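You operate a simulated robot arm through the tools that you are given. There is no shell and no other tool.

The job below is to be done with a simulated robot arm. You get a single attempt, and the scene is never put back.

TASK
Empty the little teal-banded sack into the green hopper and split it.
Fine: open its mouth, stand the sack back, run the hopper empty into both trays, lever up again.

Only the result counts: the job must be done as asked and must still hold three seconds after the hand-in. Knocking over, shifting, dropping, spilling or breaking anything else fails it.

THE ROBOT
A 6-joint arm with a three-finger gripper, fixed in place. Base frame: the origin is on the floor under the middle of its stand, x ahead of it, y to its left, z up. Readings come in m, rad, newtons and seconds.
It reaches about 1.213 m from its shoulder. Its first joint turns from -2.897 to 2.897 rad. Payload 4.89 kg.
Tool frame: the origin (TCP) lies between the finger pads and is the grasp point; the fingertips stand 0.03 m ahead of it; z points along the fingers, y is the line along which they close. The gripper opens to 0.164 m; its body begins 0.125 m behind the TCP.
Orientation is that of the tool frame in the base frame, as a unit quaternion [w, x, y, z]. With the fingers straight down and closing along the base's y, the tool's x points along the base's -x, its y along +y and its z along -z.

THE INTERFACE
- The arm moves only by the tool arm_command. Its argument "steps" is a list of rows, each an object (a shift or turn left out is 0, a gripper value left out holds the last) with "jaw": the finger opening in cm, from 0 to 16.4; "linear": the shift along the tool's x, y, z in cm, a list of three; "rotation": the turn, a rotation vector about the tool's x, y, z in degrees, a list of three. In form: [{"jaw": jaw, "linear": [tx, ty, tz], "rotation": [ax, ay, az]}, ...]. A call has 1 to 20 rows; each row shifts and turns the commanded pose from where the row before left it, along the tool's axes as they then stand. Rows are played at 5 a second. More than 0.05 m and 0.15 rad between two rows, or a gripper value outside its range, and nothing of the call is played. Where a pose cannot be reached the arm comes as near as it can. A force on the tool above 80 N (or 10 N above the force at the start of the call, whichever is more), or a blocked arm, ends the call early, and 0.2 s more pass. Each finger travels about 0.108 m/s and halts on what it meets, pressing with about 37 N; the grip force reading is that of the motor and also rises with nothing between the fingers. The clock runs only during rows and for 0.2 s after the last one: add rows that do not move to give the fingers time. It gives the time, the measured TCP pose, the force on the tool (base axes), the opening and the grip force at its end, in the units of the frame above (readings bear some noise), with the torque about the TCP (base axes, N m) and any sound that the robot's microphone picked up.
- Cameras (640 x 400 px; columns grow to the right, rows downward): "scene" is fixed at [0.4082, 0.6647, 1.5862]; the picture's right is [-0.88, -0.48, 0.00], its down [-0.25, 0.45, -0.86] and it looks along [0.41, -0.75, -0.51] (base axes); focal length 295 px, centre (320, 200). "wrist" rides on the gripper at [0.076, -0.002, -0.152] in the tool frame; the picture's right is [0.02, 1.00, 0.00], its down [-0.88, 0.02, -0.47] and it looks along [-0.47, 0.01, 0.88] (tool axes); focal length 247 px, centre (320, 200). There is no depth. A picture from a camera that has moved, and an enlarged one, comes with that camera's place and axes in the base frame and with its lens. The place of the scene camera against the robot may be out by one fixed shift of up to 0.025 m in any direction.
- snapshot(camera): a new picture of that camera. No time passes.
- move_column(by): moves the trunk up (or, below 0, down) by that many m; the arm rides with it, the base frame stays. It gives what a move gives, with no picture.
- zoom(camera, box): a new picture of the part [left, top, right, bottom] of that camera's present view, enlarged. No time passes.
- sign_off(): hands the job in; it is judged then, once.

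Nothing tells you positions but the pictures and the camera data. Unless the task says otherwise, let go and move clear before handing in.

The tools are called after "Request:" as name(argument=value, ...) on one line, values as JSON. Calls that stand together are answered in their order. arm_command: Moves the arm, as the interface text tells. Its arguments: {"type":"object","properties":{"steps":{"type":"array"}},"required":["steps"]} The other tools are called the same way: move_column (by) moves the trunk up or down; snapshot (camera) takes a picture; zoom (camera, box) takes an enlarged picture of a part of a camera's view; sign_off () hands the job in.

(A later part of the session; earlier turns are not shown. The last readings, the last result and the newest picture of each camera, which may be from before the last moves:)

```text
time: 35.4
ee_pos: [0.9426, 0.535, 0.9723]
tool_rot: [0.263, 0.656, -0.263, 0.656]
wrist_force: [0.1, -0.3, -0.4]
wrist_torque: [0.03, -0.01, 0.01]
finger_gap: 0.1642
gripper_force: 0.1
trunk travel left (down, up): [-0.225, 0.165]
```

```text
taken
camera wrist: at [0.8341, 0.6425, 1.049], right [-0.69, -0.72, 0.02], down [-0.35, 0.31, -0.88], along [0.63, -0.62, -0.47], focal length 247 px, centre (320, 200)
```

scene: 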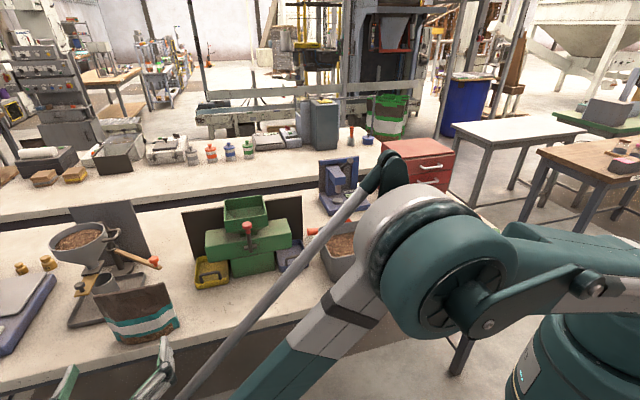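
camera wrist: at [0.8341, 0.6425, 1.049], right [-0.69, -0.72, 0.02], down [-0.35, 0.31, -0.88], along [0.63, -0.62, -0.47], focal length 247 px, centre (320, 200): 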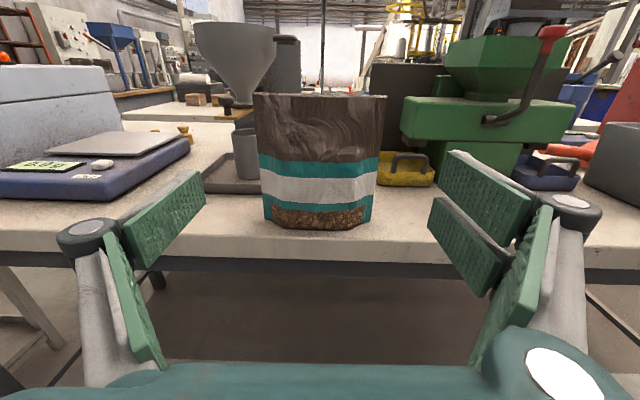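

Now I'll go up and pitch the hand down to see the top of the sack from close above.

Request:
arm_command(steps=[{"linear": [4, 0, 0]}, {"linear": [4, 0, 0]}, {"linear": [4, 0, 0]}, {"linear": [4, 0, 0]}, {"linear": [4, 0, 0]}, {"rotation": [0, -7.5, 0]}, {"rotation": [0, -7.5, 0]}, {"rotation": [0, -7.5, 0]}, {"rotation": [0, -7.5, 0]}, {"rotation": [0, -7.5, 0]}, {"rotation": [0, -7.5, 0]}, {"linear": [2.8, 0, 2.8]}, {"linear": [2.8, 0, 2.8]}, {"linear": [2.8, 0, 2.8]}, {"linear": [0, 0, 0]}, {"linear": [0, 0, 0]}])

Request:
snapshot(camera="wrist")

Request:
zoom(camera="wrist", box=[200, 130, 440, 280])

```text
time: 38.8
ee_pos: [1.0293, 0.4516, 1.175]
tool_rot: [0.143, 0.857, -0.345, 0.355]
wrist_force: [0.7, -0.6, -0.9]
wrist_torque: [0.08, 0.02, -0.03]
finger_gap: 0.1641
gripper_force: 0.0
trunk travel left (down, up): [-0.225, 0.165]
```

```text
taken
camera wrist: at [0.9912, 0.4902, 1.3377], right [-0.68, -0.73, 0.02], down [-0.7, 0.65, -0.29], along [0.2, -0.21, -0.96], focal length 247 px, centre (320, 200)
```

wrist: 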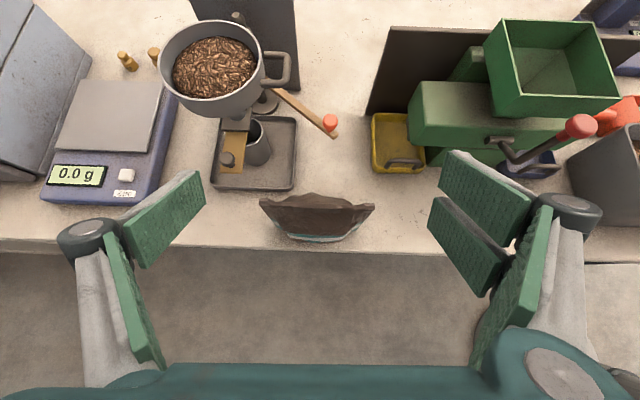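

```text
2.67 times, centred on (320, 205) of wrist
camera zoom: at [0.9912, 0.4902, 1.3377], right [-0.68, -0.73, 0.02], down [-0.7, 0.65, -0.29], along [0.2, -0.21, -0.96], focal length 659 px, centre (320, 187)
```

zoom: 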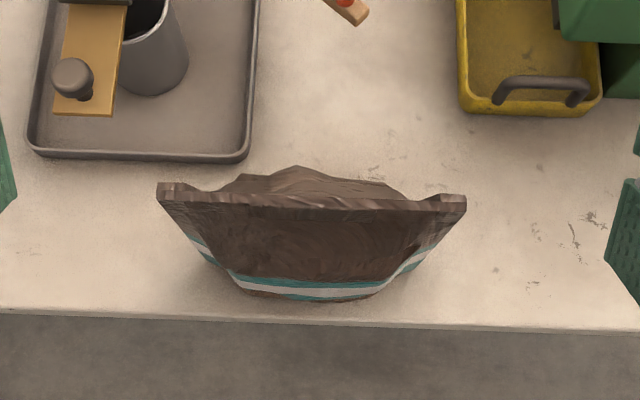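

From above the top is a flat closed strip, with the body bulging behind and in front. I'll zoom tighter on the mouth.

Request:
zoom(camera="wrist", box=[250, 180, 385, 255])

Request:
zoom(camera="scene", box=[90, 265, 190, 350])

```text
4.74 times, centred on (318, 218) of wrist
camera zoom: at [0.9912, 0.4902, 1.3377], right [-0.68, -0.73, 0.02], down [-0.7, 0.65, -0.29], along [0.2, -0.21, -0.96], focal length 1171 px, centre (332, 117)
```

zoom: 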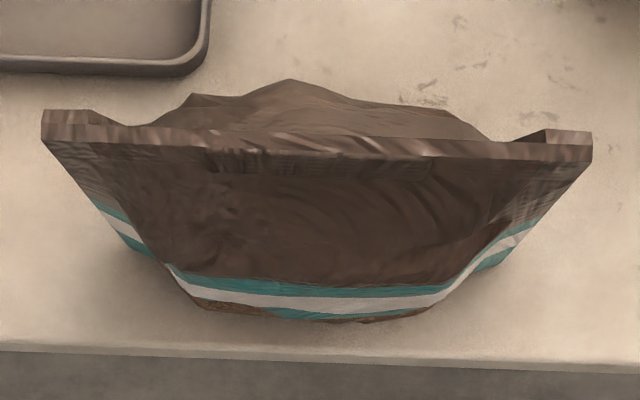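

```text
4.71 times, centred on (140, 308) of scene
camera zoom: at [0.4082, 0.6647, 1.5862], right [-0.88, -0.48, 0.0], down [-0.25, 0.45, -0.86], along [0.41, -0.75, -0.51], focal length 1388 px, centre (1167, -306)
```

zoom: 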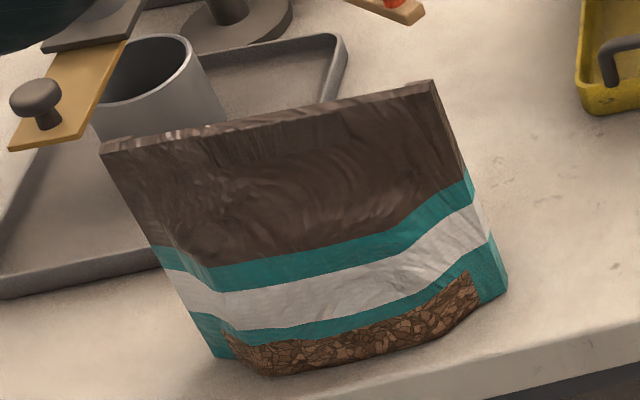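

Request:
zoom(camera="wrist", box=[285, 198, 355, 238])

Request:
zoom(camera="wrist", box=[250, 185, 310, 220])

Request:
zoom(camera="scene", box=[108, 278, 168, 312])

```text
9.14 times, centred on (320, 218) of wrist
camera zoom: at [0.9912, 0.4902, 1.3377], right [-0.68, -0.73, 0.02], down [-0.7, 0.65, -0.29], along [0.2, -0.21, -0.96], focal length 2258 px, centre (320, 35)
```

zoom: 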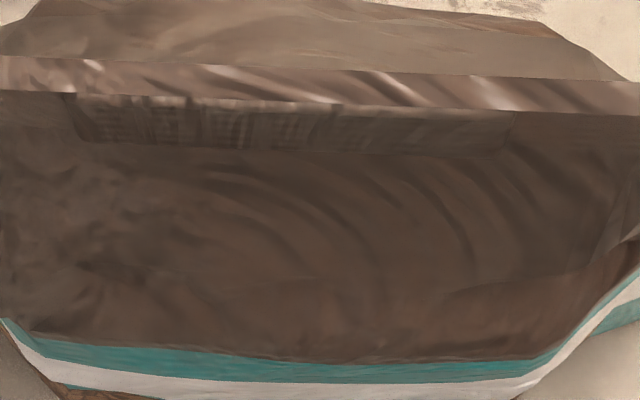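

```text
10.67 times, centred on (280, 202) of wrist
camera zoom: at [0.9912, 0.4902, 1.3377], right [-0.68, -0.73, 0.02], down [-0.7, 0.65, -0.29], along [0.2, -0.21, -0.96], focal length 2634 px, centre (747, 173)
```

zoom: 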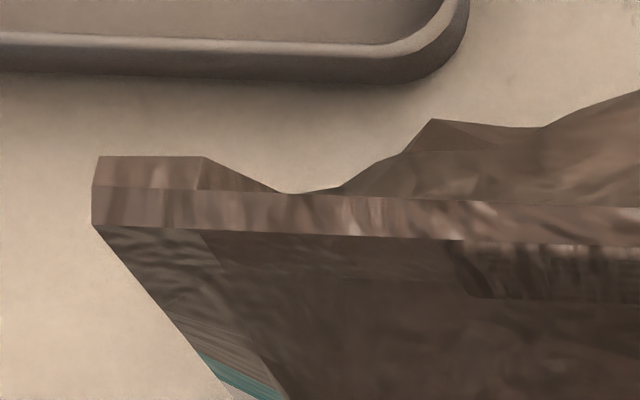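

```text
10.67 times, centred on (138, 295) of scene
camera zoom: at [0.4082, 0.6647, 1.5862], right [-0.88, -0.48, 0.0], down [-0.25, 0.45, -0.86], along [0.41, -0.75, -0.51], focal length 3146 px, centre (2261, -813)
```

zoom: 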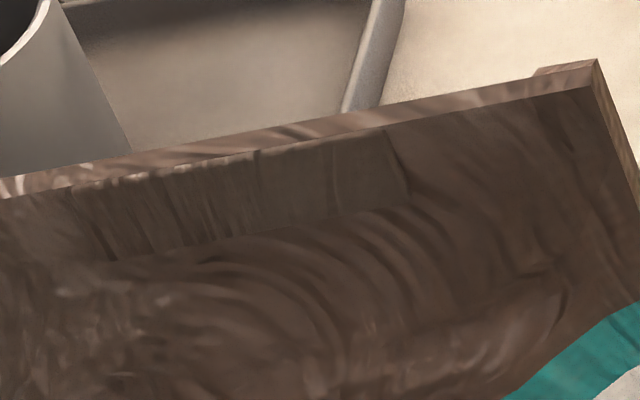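

The flap is a thin slab lying against the front, its top edge just under the rim. I want to see its lower edge and sides before deciding, so I'll back off, pitch the hand slightly upward and look from the front and below.

Request:
arm_command(steps=[{"linear": [-2.8, 0, -2.8]}, {"linear": [-2.8, 0, -2.8]}, {"linear": [-2.8, 0, -2.8]}, {"rotation": [0, 7.5, 0]}, {"rotation": [0, 7.5, 0]}, {"rotation": [0, 7.5, 0]}, {"rotation": [0, 7.5, 0]}, {"rotation": [0, 7.5, 0]}, {"rotation": [0, 7.5, 0]}, {"linear": [-4, 0, 0]}, {"linear": [-4, 0, 0]}, {"linear": [-4, 0, 0]}, {"linear": [-4, 0, 0]}, {"linear": [-3, 0, 0]}, {"linear": [0, 0, 0]}])

Request:
arm_command(steps=[{"rotation": [0, 7.5, 0]}, {"rotation": [0, 7.5, 0]}, {"rotation": [0, 7.5, 0]}, {"rotation": [0, 7.5, 0]}, {"linear": [0, 0, 0]}])

Request:
snapshot(camera="wrist")

Request:
snapshot(camera="scene")

```text
time: 42.0
ee_pos: [0.9448, 0.536, 0.9838]
tool_rot: [0.264, 0.656, -0.264, 0.656]
wrist_force: [-0.2, -0.9, 0.0]
wrist_torque: [-0.03, -0.02, -0.04]
finger_gap: 0.1639
gripper_force: 0.1
trunk travel left (down, up): [-0.225, 0.165]
```

```text
time: 43.2
ee_pos: [0.9441, 0.5358, 0.9837]
tool_rot: [0.324, 0.464, -0.186, 0.803]
wrist_force: [-0.4, 0.1, -1.4]
wrist_torque: [0.02, -0.06, -0.03]
finger_gap: 0.164
gripper_force: 0.1
trunk travel left (down, up): [-0.225, 0.165]
```

```text
taken
camera wrist: at [0.8225, 0.6559, 0.9727], right [-0.7, -0.71, 0.02], down [0.01, -0.04, -1.0], along [0.71, -0.7, 0.03], focal length 247 px, centre (320, 200)
```

wrist: 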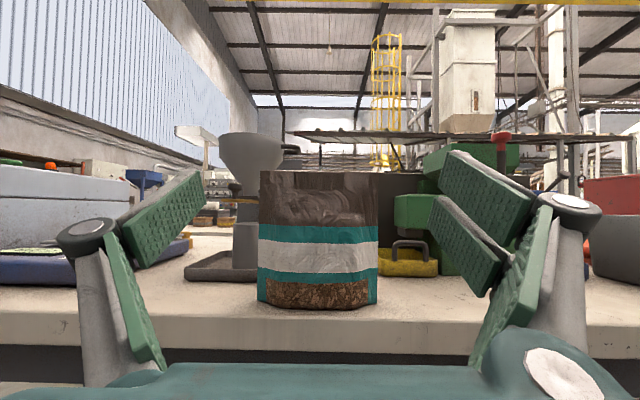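

```text
taken
```

scene: 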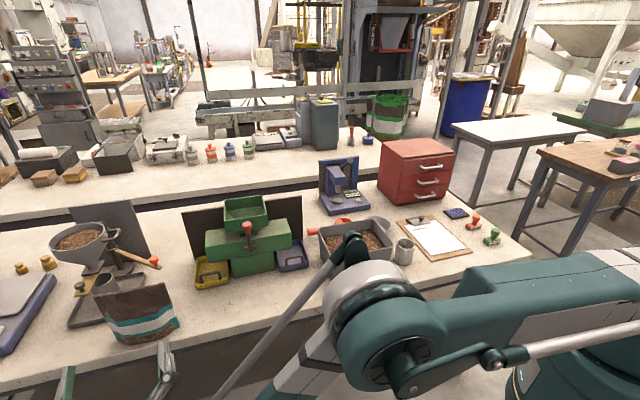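

Request:
zoom(camera="wrist", box=[250, 160, 390, 250])

Request:
zoom(camera="wrist", box=[285, 163, 365, 213])

```text
4.44 times, centred on (320, 205) of wrist
camera zoom: at [0.8225, 0.6559, 0.9727], right [-0.7, -0.71, 0.02], down [0.01, -0.04, -1.0], along [0.71, -0.7, 0.03], focal length 1098 px, centre (320, 178)
```

zoom: 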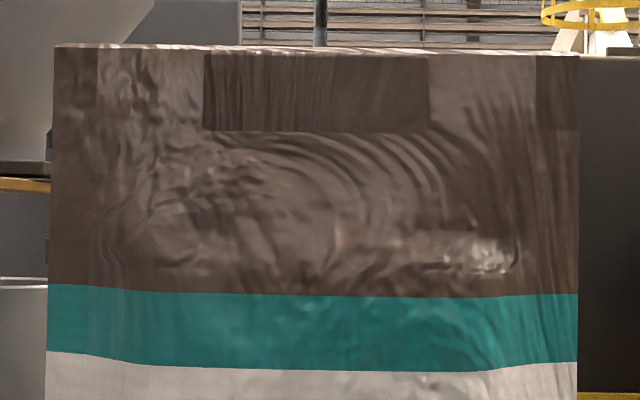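

```text
8.00 times, centred on (325, 188) of wrist
camera zoom: at [0.8225, 0.6559, 0.9727], right [-0.7, -0.71, 0.02], down [0.01, -0.04, -1.0], along [0.71, -0.7, 0.03], focal length 1976 px, centre (280, 296)
```

zoom: 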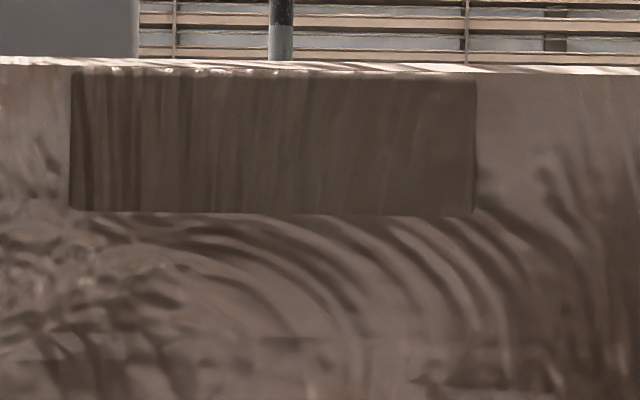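

The slab in the top centre (≈7 cm × 2.4 cm) and slightly different blocks at the two top corners stand out. I'll look at the sack from the back as well, from above with the hand pointing down.

Request:
arm_command(steps=[{"rotation": [0, -7.5, 0]}, {"rotation": [0, -7.5, 0]}, {"rotation": [0, -7.5, 0]}, {"rotation": [0, -7.5, 0]}, {"linear": [4.5, 0, 0]}, {"linear": [4.5, 0, 0]}, {"linear": [4.5, 0, 0]}, {"linear": [4.5, 0, 0]}, {"linear": [4.5, 0, 0]}, {"linear": [4, 0, 0]}, {"linear": [0, 0, 0]}])

Request:
arm_command(steps=[{"rotation": [0, -8, 0]}, {"rotation": [0, -8, 0]}, {"rotation": [0, -8, 0]}, {"rotation": [0, -8, 0]}, {"rotation": [0, -8, 0]}, {"rotation": [0, -8, 0]}, {"rotation": [0, -8, 0]}, {"rotation": [0, -8, 0]}, {"rotation": [0, -8, 0]}, {"rotation": [0, -8, 0]}, {"rotation": [0, -8, 0]}, {"rotation": [0, -2, 0]}, {"linear": [4.5, 0, 0]}, {"linear": [4.5, 0, 0]}, {"linear": [4.5, 0, 0]}, {"linear": [4.5, 0, 0]}, {"linear": [4, 0, 0]}, {"linear": [0, 0, 0]}])

Request:
snapshot(camera="wrist")

Request:
snapshot(camera="scene")

```text
time: 45.6
ee_pos: [0.946, 0.5385, 1.2497]
tool_rot: [0.265, 0.656, -0.264, 0.656]
wrist_force: [-0.2, 0.1, 0.5]
wrist_torque: [0.04, 0.04, 0.04]
finger_gap: 0.1643
gripper_force: 0.1
trunk travel left (down, up): [-0.225, 0.165]
```

```text
time: 49.4
ee_pos: [1.1038, 0.3804, 1.2515]
tool_rot: [0.0, 0.927, -0.374, 0.0]
wrist_force: [1.0, -1.1, -1.1]
wrist_torque: [0.08, 0.18, 0.01]
finger_gap: 0.164
gripper_force: 0.0
trunk travel left (down, up): [-0.225, 0.165]
```

```text
taken
camera wrist: at [1.1611, 0.3287, 1.4032], right [-0.68, -0.73, 0.0], down [-0.65, 0.6, 0.47], along [-0.35, 0.32, -0.88], focal length 247 px, centre (320, 200)
```

wrist: 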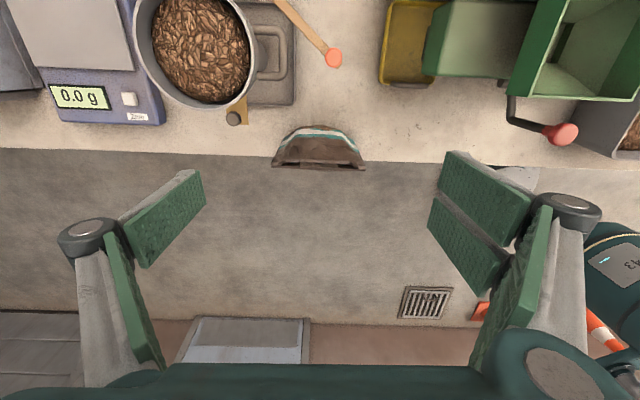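

```text
taken
```

scene: 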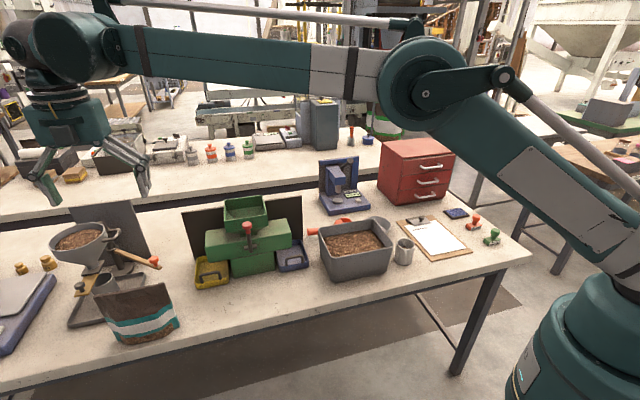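

Request:
zoom(camera="wrist", box=[262, 115, 376, 180])

Request:
zoom(camera="wrist", box=[268, 150, 318, 176])

Request:
zoom(camera="wrist", box=[318, 150, 368, 176])

```text
5.61 times, centred on (319, 148) of wrist
camera zoom: at [1.1611, 0.3287, 1.4032], right [-0.68, -0.73, 0.0], down [-0.65, 0.6, 0.47], along [-0.35, 0.32, -0.88], focal length 1387 px, centre (326, 495)
```

zoom: 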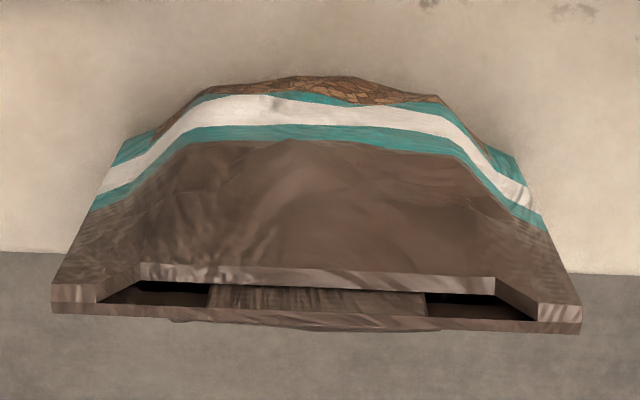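

```text
12.80 times, centred on (293, 163) of wrist
camera zoom: at [1.1611, 0.3287, 1.4032], right [-0.68, -0.73, 0.0], down [-0.65, 0.6, 0.47], along [-0.35, 0.32, -0.88], focal length 3161 px, centre (666, 674)
```

zoom: 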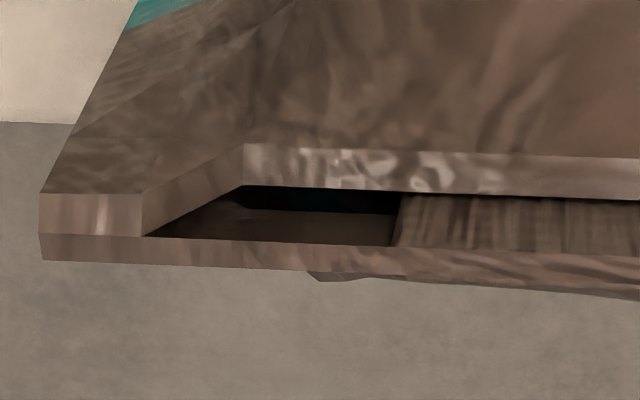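

```text
12.80 times, centred on (343, 163) of wrist
camera zoom: at [1.1611, 0.3287, 1.4032], right [-0.68, -0.73, 0.0], down [-0.65, 0.6, 0.47], along [-0.35, 0.32, -0.88], focal length 3161 px, centre (26, 674)
```

zoom: 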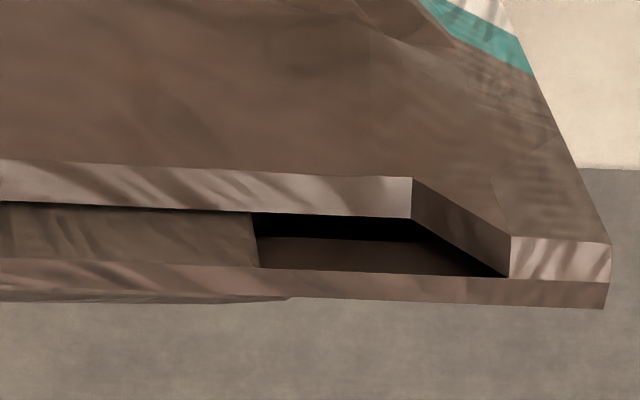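

Now it is clear: the mouth is a narrow slot between a taller front lip and a lower back lip, and the slab plugs its middle. I'll look into the slot at a shallower angle from behind to understand how the slab is held.

Request:
arm_command(steps=[{"rotation": [0, -7, 0]}, {"rotation": [0, -7, 0]}, {"rotation": [0, -6, 0]}, {"linear": [2.5, 0, 2.5]}, {"linear": [2.5, 0, 2.5]}, {"linear": [2.5, 0, 2.5]}, {"linear": [2.5, 0, 2.4]}, {"linear": [0, 0, 0]}])

Request:
snapshot(camera="wrist")

Request:
zoom(camera="wrist", box=[260, 140, 380, 210])

Request:
snapshot(camera="scene")

```text
time: 51.2
ee_pos: [1.144, 0.3405, 1.1183]
tool_rot: [-0.066, 0.913, -0.368, -0.161]
wrist_force: [0.5, 0.6, -0.4]
wrist_torque: [0.1, 0.1, 0.0]
finger_gap: 0.1641
gripper_force: 0.0
out of reach, approached as far as the arm can: row 3
trunk travel left (down, up): [-0.225, 0.165]
```

```text
taken
camera wrist: at [1.234, 0.2564, 1.2357], right [-0.68, -0.73, -0.01], down [-0.49, 0.45, 0.75], along [-0.54, 0.51, -0.67], focal length 247 px, centre (320, 200)
```

wrist: 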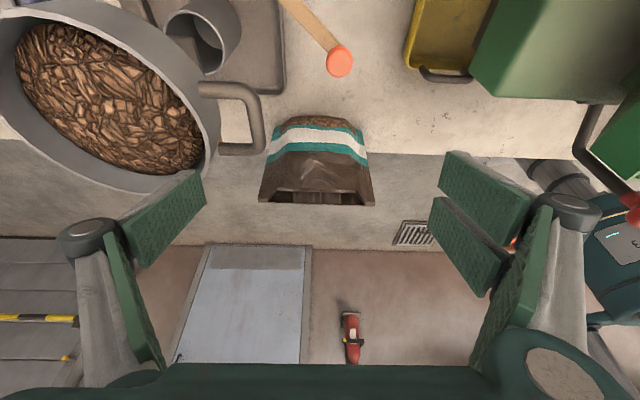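

```text
5.33 times, centred on (320, 175) of wrist
camera zoom: at [1.234, 0.2564, 1.2357], right [-0.68, -0.73, -0.01], down [-0.49, 0.45, 0.75], along [-0.54, 0.51, -0.67], focal length 1317 px, centre (320, 333)
```

zoom: 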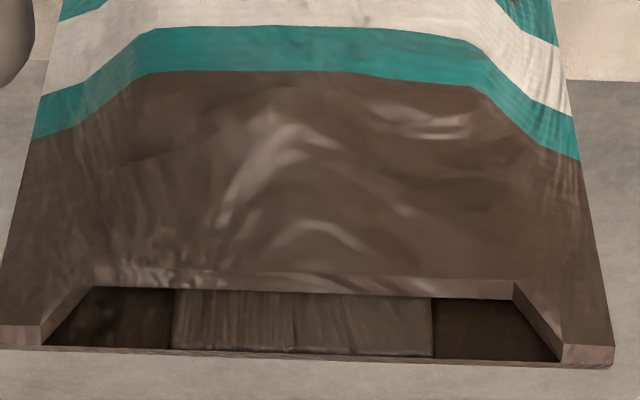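

```text
taken
```

scene: 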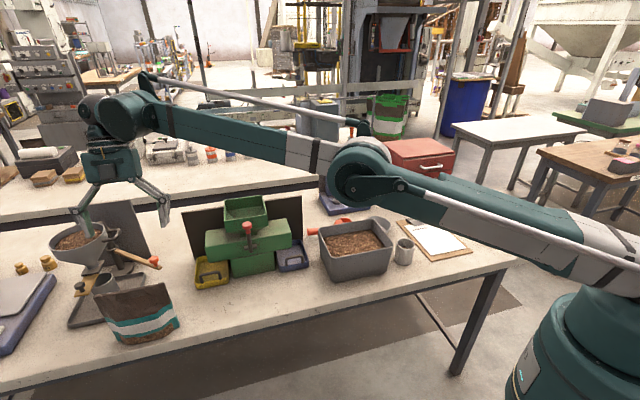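

Now it's clear: the back lip lies pressed against the front wall about 2 cm below the front rim, and the slab is a tab fixed on both faces of the front wall, so it can be pinched from above with one finger behind it. I'll back out of here, turn the hand so it closes front-to-back, and prepare to pinch that tab.

Request:
arm_command(steps=[{"linear": [-2.5, 0, -2.5]}, {"linear": [-2.5, 0, -2.5]}, {"linear": [-2.5, 0, -2.5]}, {"linear": [-2.5, 0, -2.5]}, {"rotation": [0, 7, 0]}, {"rotation": [0, 7, 0]}, {"rotation": [0, 6, 0]}, {"linear": [0, 0, 0]}])

Request:
arm_command(steps=[{"rotation": [0, 0, 7.5], "jaw": 8}, {"rotation": [0, 0, 7.5]}, {"rotation": [0, 0, 7.5]}, {"rotation": [0, 0, 7.5]}, {"rotation": [0, 0, 7.5]}, {"rotation": [0, 0, 7.5]}, {"rotation": [0, 0, 7.5]}, {"rotation": [0, 0, 7.5]}, {"rotation": [0, 0, 7.5]}, {"rotation": [0, 0, 7.5]}, {"rotation": [0, 0, 7.5]}, {"rotation": [0, 0, 7.5]}, {"linear": [0, 0, 0]}, {"linear": [0, 0, 0]}])

Request:
snapshot(camera="wrist")

Request:
snapshot(camera="scene")

```text
time: 53.0
ee_pos: [1.0982, 0.3822, 1.2486]
tool_rot: [0.0, 0.927, -0.374, 0.001]
wrist_force: [-1.4, 0.8, 0.5]
wrist_torque: [-0.05, -0.1, 0.0]
finger_gap: 0.164
gripper_force: 0.1
trunk travel left (down, up): [-0.225, 0.165]
```

```text
time: 56.0
ee_pos: [1.0988, 0.3827, 1.2487]
tool_rot: [0.0, -0.392, 0.92, 0.0]
wrist_force: [0.7, -0.1, 0.6]
wrist_torque: [0.01, 0.03, -0.02]
finger_gap: 0.0801
gripper_force: 0.1
trunk travel left (down, up): [-0.225, 0.165]
```

```text
taken
camera wrist: at [1.0476, 0.3266, 1.4011], right [-0.74, 0.68, 0.0], down [0.6, 0.65, 0.47], along [0.32, 0.35, -0.88], focal length 247 px, centre (320, 200)
```

wrist: 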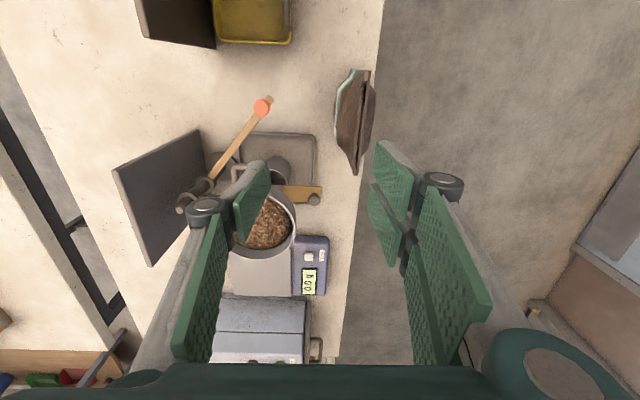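

```text
taken
```

scene: 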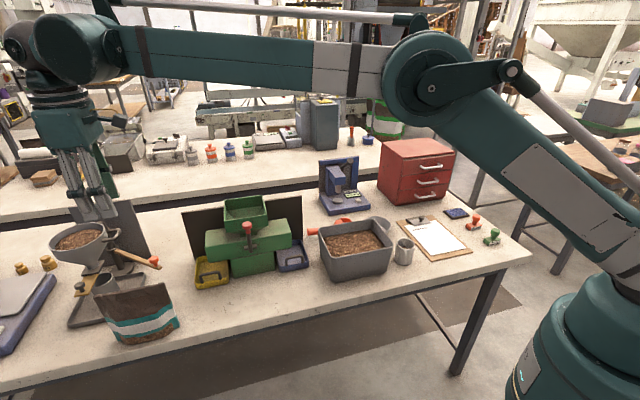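

The hand now closes front-to-back. I'll centre it over the tab and lower until the fingertips are about 3 cm above the rim, then check.

Request:
arm_command(steps=[{"linear": [-0.3, 3.1, 0]}, {"linear": [0, 3.1, 0], "jaw": 6}, {"linear": [0, 0, 4.2]}, {"linear": [0, 0, 4.2]}, {"linear": [0, 0, 4.2]}, {"linear": [0, 0, 4.0]}, {"linear": [0, 0, 0]}, {"linear": [0, 0, 0]}])

Request:
snapshot(camera="wrist")

Request:
zoom(camera="scene", box=[60, 210, 220, 350])

```text
time: 57.8
ee_pos: [1.0559, 0.4256, 1.0772]
tool_rot: [0.0, -0.391, 0.92, -0.001]
wrist_force: [0.8, -0.4, -0.1]
wrist_torque: [-0.01, 0.05, 0.0]
finger_gap: 0.0598
gripper_force: 0.0
trunk travel left (down, up): [-0.225, 0.165]
```

```text
taken
camera wrist: at [1.0034, 0.3711, 1.2304], right [-0.74, 0.68, 0.0], down [0.6, 0.65, 0.47], along [0.32, 0.35, -0.88], focal length 247 px, centre (320, 200)
```

wrist: 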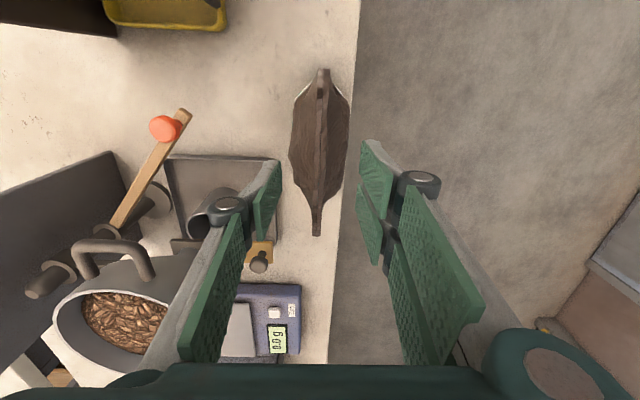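

```text
2.86 times, centred on (140, 280) of scene
camera zoom: at [0.4082, 0.6647, 1.5862], right [-0.88, -0.48, 0.0], down [-0.25, 0.45, -0.86], along [0.41, -0.75, -0.51], focal length 843 px, centre (834, -29)
```

zoom: 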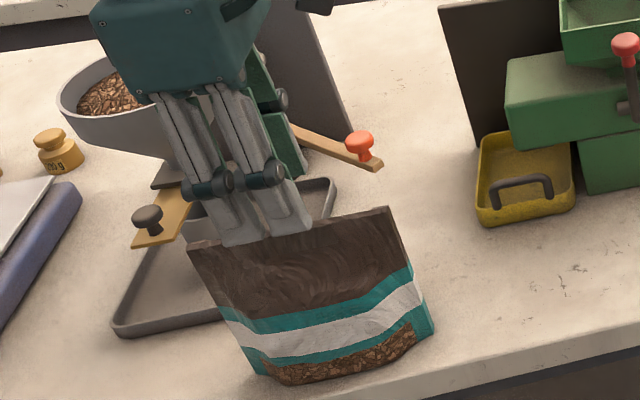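

Request:
zoom(camera="wrist", box=[250, 60, 390, 250])

Request:
zoom(camera="wrist", box=[285, 70, 365, 170])

```text
2.11 times, centred on (320, 155) of wrist
camera zoom: at [1.0034, 0.3711, 1.2304], right [-0.74, 0.68, 0.0], down [0.6, 0.65, 0.47], along [0.32, 0.35, -0.88], focal length 520 px, centre (320, 295)
```

zoom: 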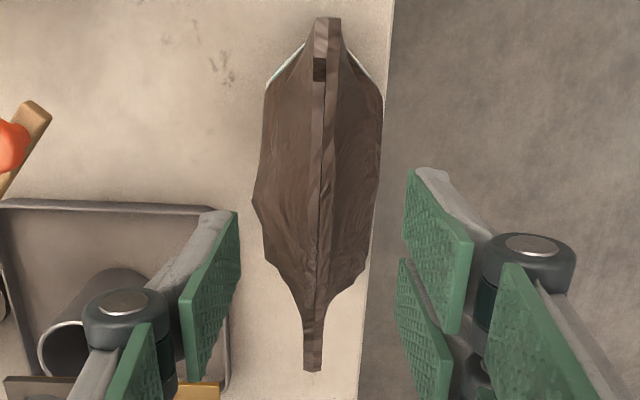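

```text
4.00 times, centred on (325, 120) of wrist
camera zoom: at [1.0034, 0.3711, 1.2304], right [-0.74, 0.68, 0.0], down [0.6, 0.65, 0.47], along [0.32, 0.35, -0.88], focal length 988 px, centre (300, 520)
```

zoom: 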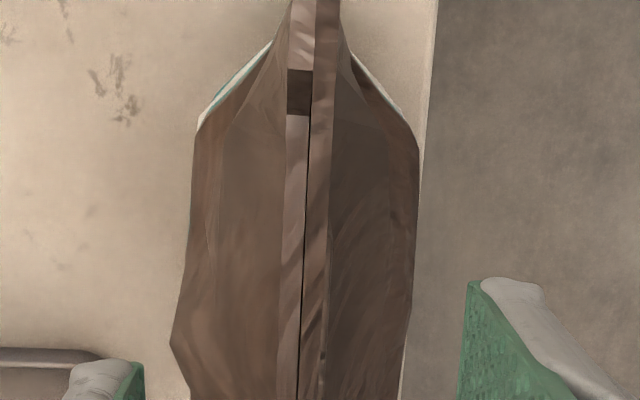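

The rim from above shows the two lips touching, with the tab side (front) taller. I'll lower so the tips overlap the top ~1.3 cm of the tab, fingers still 6 cm apart.

Request:
arm_command(steps=[{"linear": [0, 0.2, 2.0]}, {"linear": [0, 0, 2.0]}, {"linear": [0, 0, 0]}, {"linear": [0, 0, 0]}])

Request:
zoom(camera="wrist", box=[230, 60, 410, 260])

Request:
zoom(camera="scene", box=[90, 250, 190, 335])

```text
time: 58.8
ee_pos: [1.055, 0.4279, 1.04]
tool_rot: [0.0, -0.391, 0.92, 0.0]
wrist_force: [0.3, -0.4, 0.5]
wrist_torque: [-0.05, 0.01, -0.02]
finger_gap: 0.0596
gripper_force: 0.0
trunk travel left (down, up): [-0.225, 0.165]
```

```text
2.00 times, centred on (320, 160) of wrist
camera zoom: at [1.0035, 0.3724, 1.1929], right [-0.74, 0.68, 0.0], down [0.6, 0.65, 0.47], along [0.32, 0.35, -0.88], focal length 494 px, centre (320, 280)
```

zoom: 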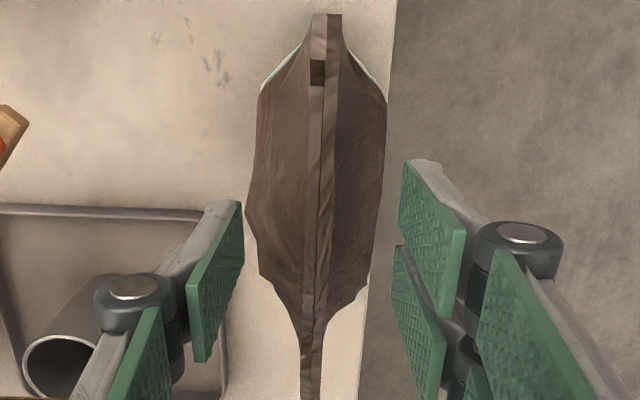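

```text
4.71 times, centred on (140, 292) of scene
camera zoom: at [0.4082, 0.6647, 1.5862], right [-0.88, -0.48, 0.0], down [-0.25, 0.45, -0.86], along [0.41, -0.75, -0.51], focal length 1388 px, centre (1167, -235)
```

zoom: 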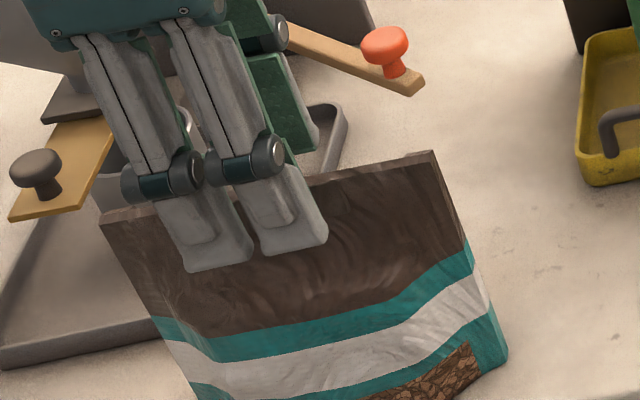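

Fingertips are just below the rim, centred on the tab. I'll lower 4 mm more and close slowly to about 2 cm, checking before contact.

Request:
arm_command(steps=[{"linear": [0, 0, 0.4], "jaw": 4}, {"jaw": 2.2}, {"jaw": 2.2}, {"jaw": 2.2}])

Request:
zoom(camera="wrist", box=[250, 100, 390, 230])

Request:
zoom(camera="scene", box=[90, 250, 190, 335])

```text
time: 59.8
ee_pos: [1.0548, 0.4279, 1.0371]
tool_rot: [0.0, -0.392, 0.92, 0.0]
wrist_force: [0.6, 0.7, -0.1]
wrist_torque: [-0.02, 0.02, 0.02]
finger_gap: 0.0222
gripper_force: 0.1
trunk travel left (down, up): [-0.225, 0.165]
```

```text
3.08 times, centred on (320, 165) of wrist
camera zoom: at [1.003, 0.3724, 1.1894], right [-0.74, 0.68, 0.0], down [0.6, 0.65, 0.47], along [0.32, 0.35, -0.88], focal length 760 px, centre (320, 308)
```

zoom: 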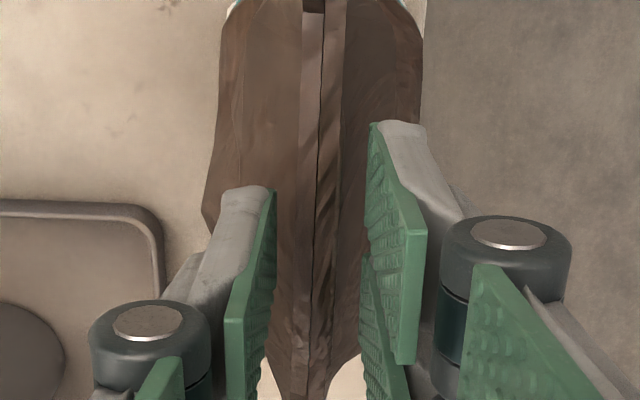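

```text
4.71 times, centred on (140, 292) of scene
camera zoom: at [0.4082, 0.6647, 1.5862], right [-0.88, -0.48, 0.0], down [-0.25, 0.45, -0.86], along [0.41, -0.75, -0.51], focal length 1388 px, centre (1167, -235)
```

zoom: 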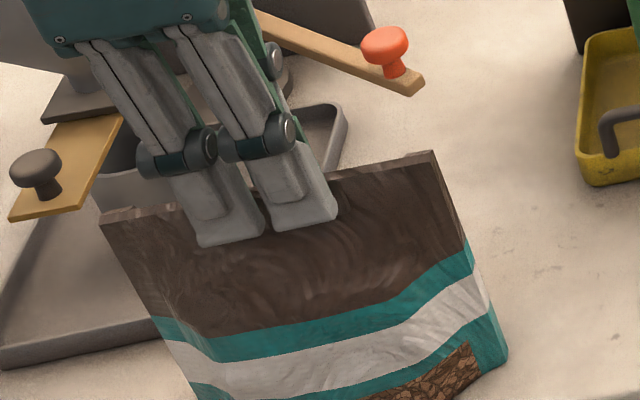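

The rim and tab are between the pads. Closing to pinch.

Request:
arm_command(steps=[{"jaw": 1.2}, {"jaw": 0.4}, {"jaw": 0.2}, {"jaw": 0.2}])

Request:
zoom(camera="wrist", box=[250, 80, 390, 210])

Request:
zoom(camera="scene", box=[90, 250, 190, 335])

```text
time: 60.8
ee_pos: [1.0552, 0.428, 1.0372]
tool_rot: [0.0, -0.392, 0.92, 0.0]
wrist_force: [-1.2, 0.8, -0.3]
wrist_torque: [0.11, 0.03, 0.01]
finger_gap: 0.0059
gripper_force: 37.0
trunk travel left (down, up): [-0.225, 0.165]
```

```text
3.08 times, centred on (320, 145) of wrist
camera zoom: at [1.003, 0.3725, 1.1893], right [-0.74, 0.68, 0.0], down [0.6, 0.65, 0.47], along [0.32, 0.35, -0.88], focal length 760 px, centre (320, 369)
```

zoom: 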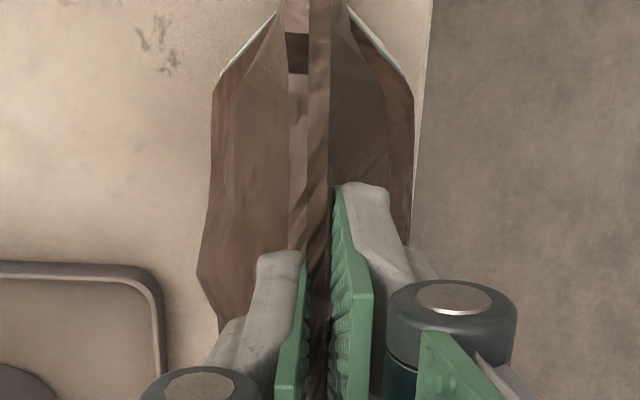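

```text
4.71 times, centred on (140, 292) of scene
camera zoom: at [0.4082, 0.6647, 1.5862], right [-0.88, -0.48, 0.0], down [-0.25, 0.45, -0.86], along [0.41, -0.75, -0.51], focal length 1388 px, centre (1167, -235)
```

zoom: 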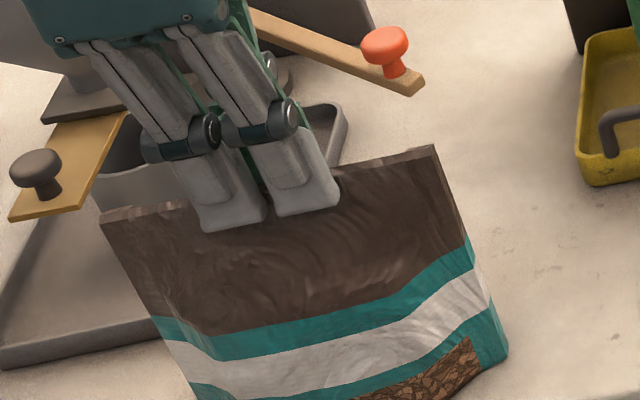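

Pinched at about 6 mm, so only the front tab is between the pads. I'll pull it gently toward the robot side by 1 cm and see what moves.

Request:
arm_command(steps=[{"linear": [0, 0.5, 0]}, {"linear": [0, 0.5, 0]}, {"linear": [0, 0, 0]}])

Request:
zoom(camera="wrist", box=[250, 80, 390, 210])

Request:
zoom(camera="scene", box=[90, 265, 190, 350])

```text
time: 61.6
ee_pos: [1.0487, 0.4355, 1.0382]
tool_rot: [0.0, -0.391, 0.92, 0.0]
wrist_force: [-0.1, -0.6, -0.2]
wrist_torque: [-0.01, 0.01, -0.04]
finger_gap: 0.006
gripper_force: 37.0
trunk travel left (down, up): [-0.225, 0.165]
```

```text
3.08 times, centred on (320, 145) of wrist
camera zoom: at [0.9967, 0.3801, 1.1902], right [-0.74, 0.68, 0.0], down [0.6, 0.65, 0.47], along [0.32, 0.35, -0.88], focal length 760 px, centre (320, 369)
```

zoom: 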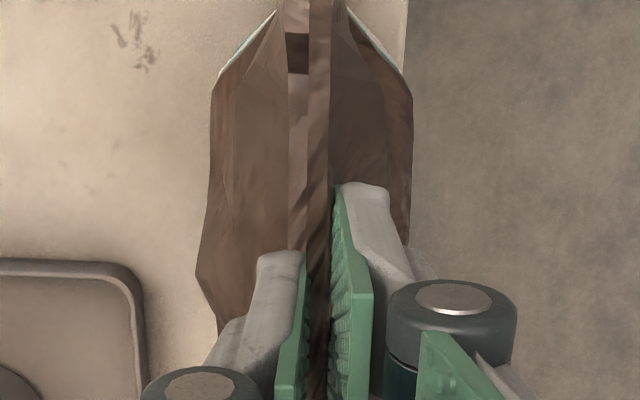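

```text
4.71 times, centred on (140, 308) of scene
camera zoom: at [0.4082, 0.6647, 1.5862], right [-0.88, -0.48, 0.0], down [-0.25, 0.45, -0.86], along [0.41, -0.75, -0.51], focal length 1388 px, centre (1167, -306)
```

zoom: 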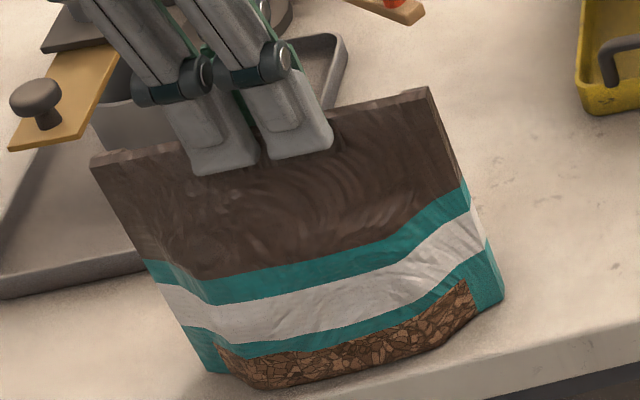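

The whole sack slid with my hand as one piece (about 1 cm toward the bench edge), so a straight pull with clamped pads doesn't open it. I'll push it back to where it was before trying anything else.

Request:
arm_command(steps=[{"linear": [0, -0.5, 0]}, {"linear": [0, -0.5, 0]}, {"linear": [0, 0, 0]}])

Request:
zoom(camera="wrist", box=[250, 80, 390, 210])

Request:
zoom(camera="scene", box=[90, 265, 190, 350])

```text
time: 62.4
ee_pos: [1.0554, 0.4279, 1.0378]
tool_rot: [0.0, -0.392, 0.92, 0.0]
wrist_force: [0.1, -0.7, 0.0]
wrist_torque: [0.02, 0.04, -0.01]
finger_gap: 0.0061
gripper_force: 37.3
trunk travel left (down, up): [-0.225, 0.165]
```

```text
3.08 times, centred on (320, 145) of wrist
camera zoom: at [1.0036, 0.372, 1.1901], right [-0.74, 0.68, 0.0], down [0.6, 0.65, 0.47], along [0.32, 0.35, -0.88], focal length 760 px, centre (320, 369)
```

zoom: 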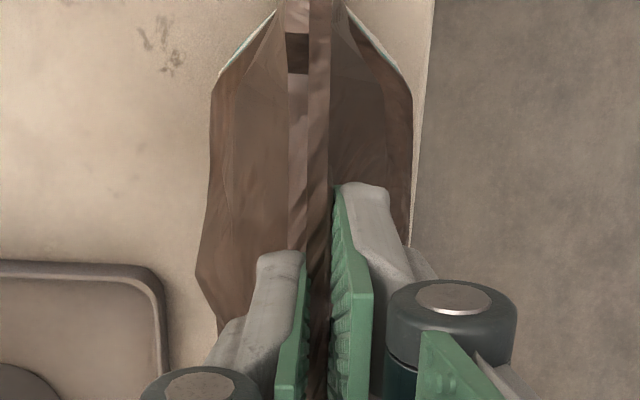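

```text
4.71 times, centred on (140, 308) of scene
camera zoom: at [0.4082, 0.6647, 1.5862], right [-0.88, -0.48, 0.0], down [-0.25, 0.45, -0.86], along [0.41, -0.75, -0.51], focal length 1388 px, centre (1167, -306)
```

zoom: 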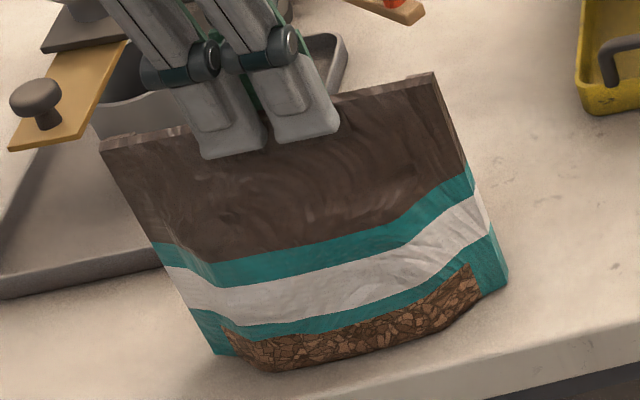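

The sack is back in place. Next test: open slightly and hook only the finger behind the tab, pulling a little without clamping, so a hinged lip would be free to swing.

Request:
arm_command(steps=[{"jaw": 1.5}, {"jaw": 3}, {"jaw": 3}, {"jaw": 3}])

Request:
zoom(camera="wrist", box=[250, 80, 390, 210])

Request:
zoom(camera="scene", box=[90, 265, 190, 350])

```text
time: 63.4
ee_pos: [1.0549, 0.4277, 1.0375]
tool_rot: [0.0, -0.391, 0.92, 0.0]
wrist_force: [-0.8, -1.0, 0.8]
wrist_torque: [0.0, -0.04, -0.01]
finger_gap: 0.0302
gripper_force: 0.1
trunk travel left (down, up): [-0.225, 0.165]
```

```text
3.08 times, centred on (320, 145) of wrist
camera zoom: at [1.0034, 0.3719, 1.1903], right [-0.74, 0.68, 0.0], down [0.6, 0.65, 0.47], along [0.32, 0.35, -0.88], focal length 760 px, centre (320, 369)
```

zoom: 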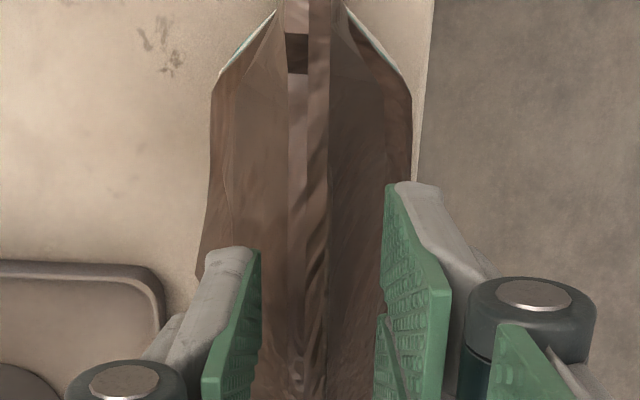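

```text
4.71 times, centred on (140, 308) of scene
camera zoom: at [0.4082, 0.6647, 1.5862], right [-0.88, -0.48, 0.0], down [-0.25, 0.45, -0.86], along [0.41, -0.75, -0.51], focal length 1388 px, centre (1167, -306)
```

zoom: 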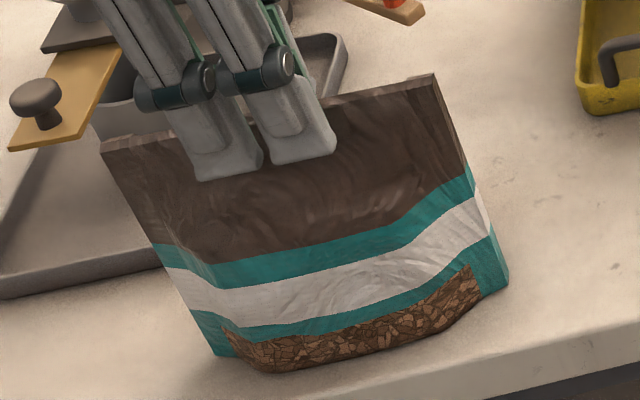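

Request:
arm_command(steps=[{"linear": [0, 0.5, 0]}, {"linear": [0, 0.5, 0]}, {"linear": [0, 0.4, 0]}, {"linear": [0, 0.4, 0]}, {"linear": [0, 0, 0]}])

Request:
zoom(camera="wrist", box=[250, 80, 390, 210])

Request:
zoom(camera="scene", box=[90, 265, 190, 350])

```text
time: 64.6
ee_pos: [1.0423, 0.441, 1.0392]
tool_rot: [0.001, -0.391, 0.921, 0.0]
wrist_force: [-0.1, 0.8, 0.5]
wrist_torque: [-0.01, 0.01, 0.0]
finger_gap: 0.0301
gripper_force: 0.0
trunk travel left (down, up): [-0.225, 0.165]
```

```text
3.08 times, centred on (320, 145) of wrist
camera zoom: at [0.9899, 0.3854, 1.1909], right [-0.74, 0.68, 0.0], down [0.6, 0.65, 0.47], along [0.32, 0.35, -0.88], focal length 760 px, centre (320, 369)
```

zoom: 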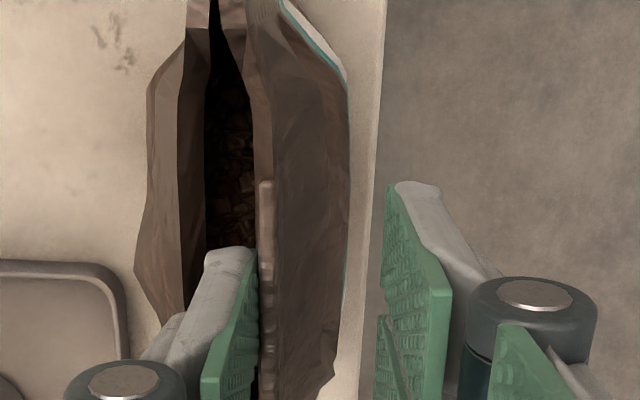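

```text
4.71 times, centred on (140, 308) of scene
camera zoom: at [0.4082, 0.6647, 1.5862], right [-0.88, -0.48, 0.0], down [-0.25, 0.45, -0.86], along [0.41, -0.75, -0.51], focal length 1388 px, centre (1167, -306)
```

zoom: 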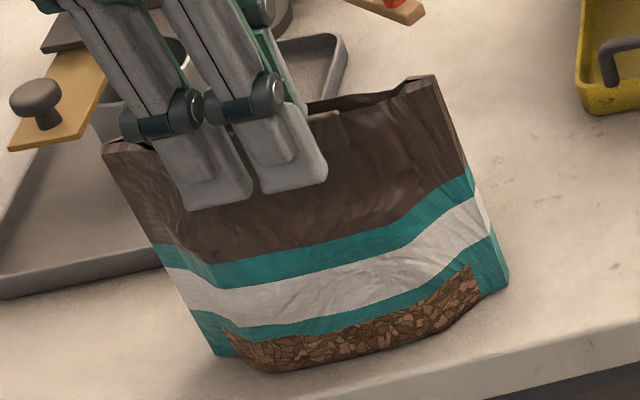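

That opens it: the front lip swings out and grain is visible inside, while the sack itself stays put. I'll keep drawing the lip out in small steps.

Request:
arm_command(steps=[{"linear": [0, 0.4, 0]}, {"linear": [0, 0.4, 0]}, {"linear": [0, 0.4, 0]}, {"linear": [0, 0, 0]}])

Request:
zoom(camera="wrist", box=[230, 70, 400, 230])

Request:
zoom(camera="scene", box=[90, 265, 190, 350])

```text
time: 65.6
ee_pos: [1.0327, 0.449, 1.0385]
tool_rot: [0.0, -0.392, 0.92, 0.0]
wrist_force: [0.9, -0.2, -0.8]
wrist_torque: [0.0, -0.04, 0.02]
finger_gap: 0.0303
gripper_force: 0.5
trunk travel left (down, up): [-0.225, 0.165]
```

```text
2.50 times, centred on (315, 150) of wrist
camera zoom: at [0.981, 0.3939, 1.1901], right [-0.74, 0.68, 0.0], down [0.6, 0.65, 0.47], along [0.32, 0.35, -0.88], focal length 617 px, centre (332, 325)
```

zoom: 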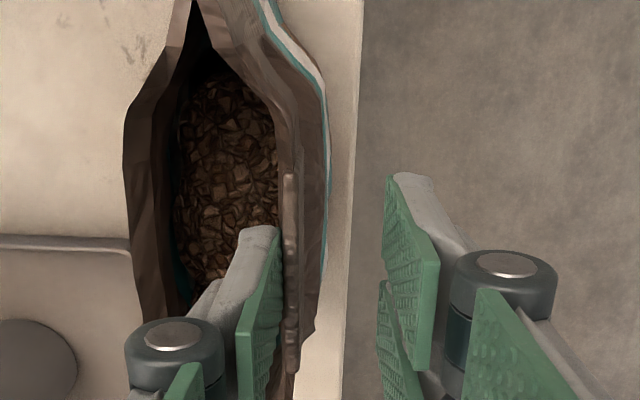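

```text
4.71 times, centred on (140, 308) of scene
camera zoom: at [0.4082, 0.6647, 1.5862], right [-0.88, -0.48, 0.0], down [-0.25, 0.45, -0.86], along [0.41, -0.75, -0.51], focal length 1388 px, centre (1167, -306)
```

zoom: 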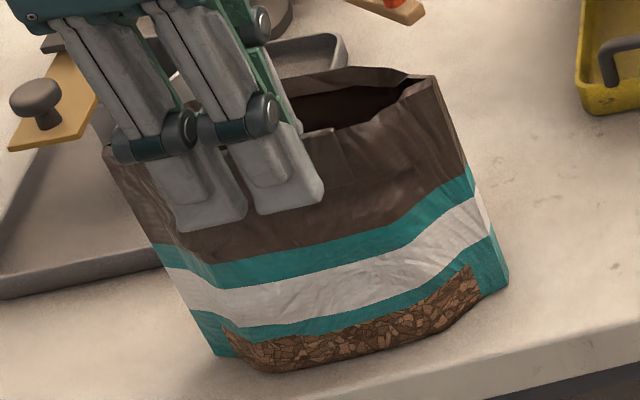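

The mouth is opening wide and the base hasn't moved. A little more, then I'll back the finger off and see whether it stays open.

Request:
arm_command(steps=[{"linear": [0, 0.4, 0]}, {"linear": [0, 0.4, 0]}, {"linear": [0, 0, 0]}])

Request:
zoom(camera="wrist", box=[230, 70, 400, 230])

Request:
zoom(camera="scene", box=[90, 265, 190, 350])

```text
time: 66.4
ee_pos: [1.0286, 0.4548, 1.0378]
tool_rot: [0.0, -0.392, 0.92, 0.0]
wrist_force: [0.0, -0.1, 0.2]
wrist_torque: [-0.01, -0.01, -0.01]
finger_gap: 0.0304
gripper_force: 0.3
trunk travel left (down, up): [-0.225, 0.165]
```

```text
2.50 times, centred on (315, 150) of wrist
camera zoom: at [0.9756, 0.399, 1.1899], right [-0.74, 0.68, 0.0], down [0.6, 0.65, 0.47], along [0.32, 0.35, -0.88], focal length 617 px, centre (332, 325)
```

zoom: 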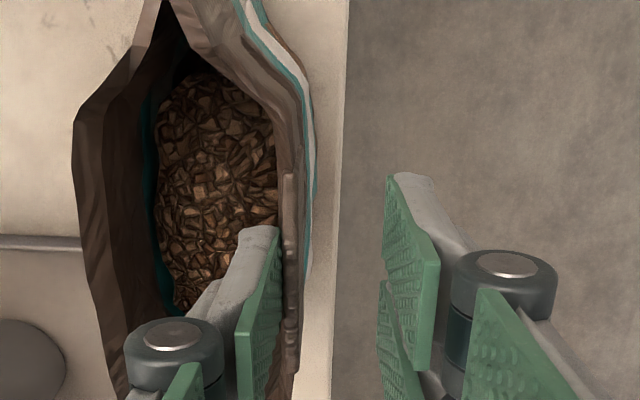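

```text
4.71 times, centred on (140, 308) of scene
camera zoom: at [0.4082, 0.6647, 1.5862], right [-0.88, -0.48, 0.0], down [-0.25, 0.45, -0.86], along [0.41, -0.75, -0.51], focal length 1388 px, centre (1167, -306)
```

zoom: 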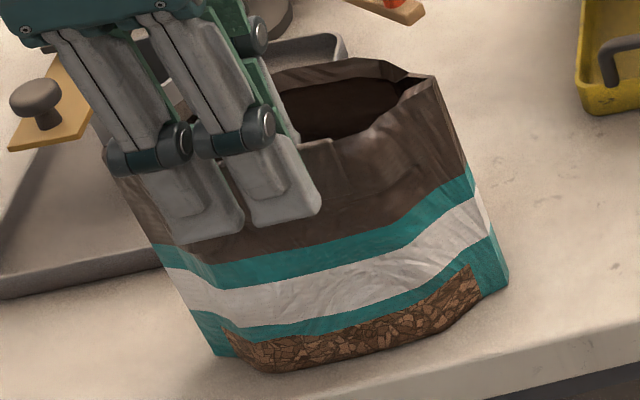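

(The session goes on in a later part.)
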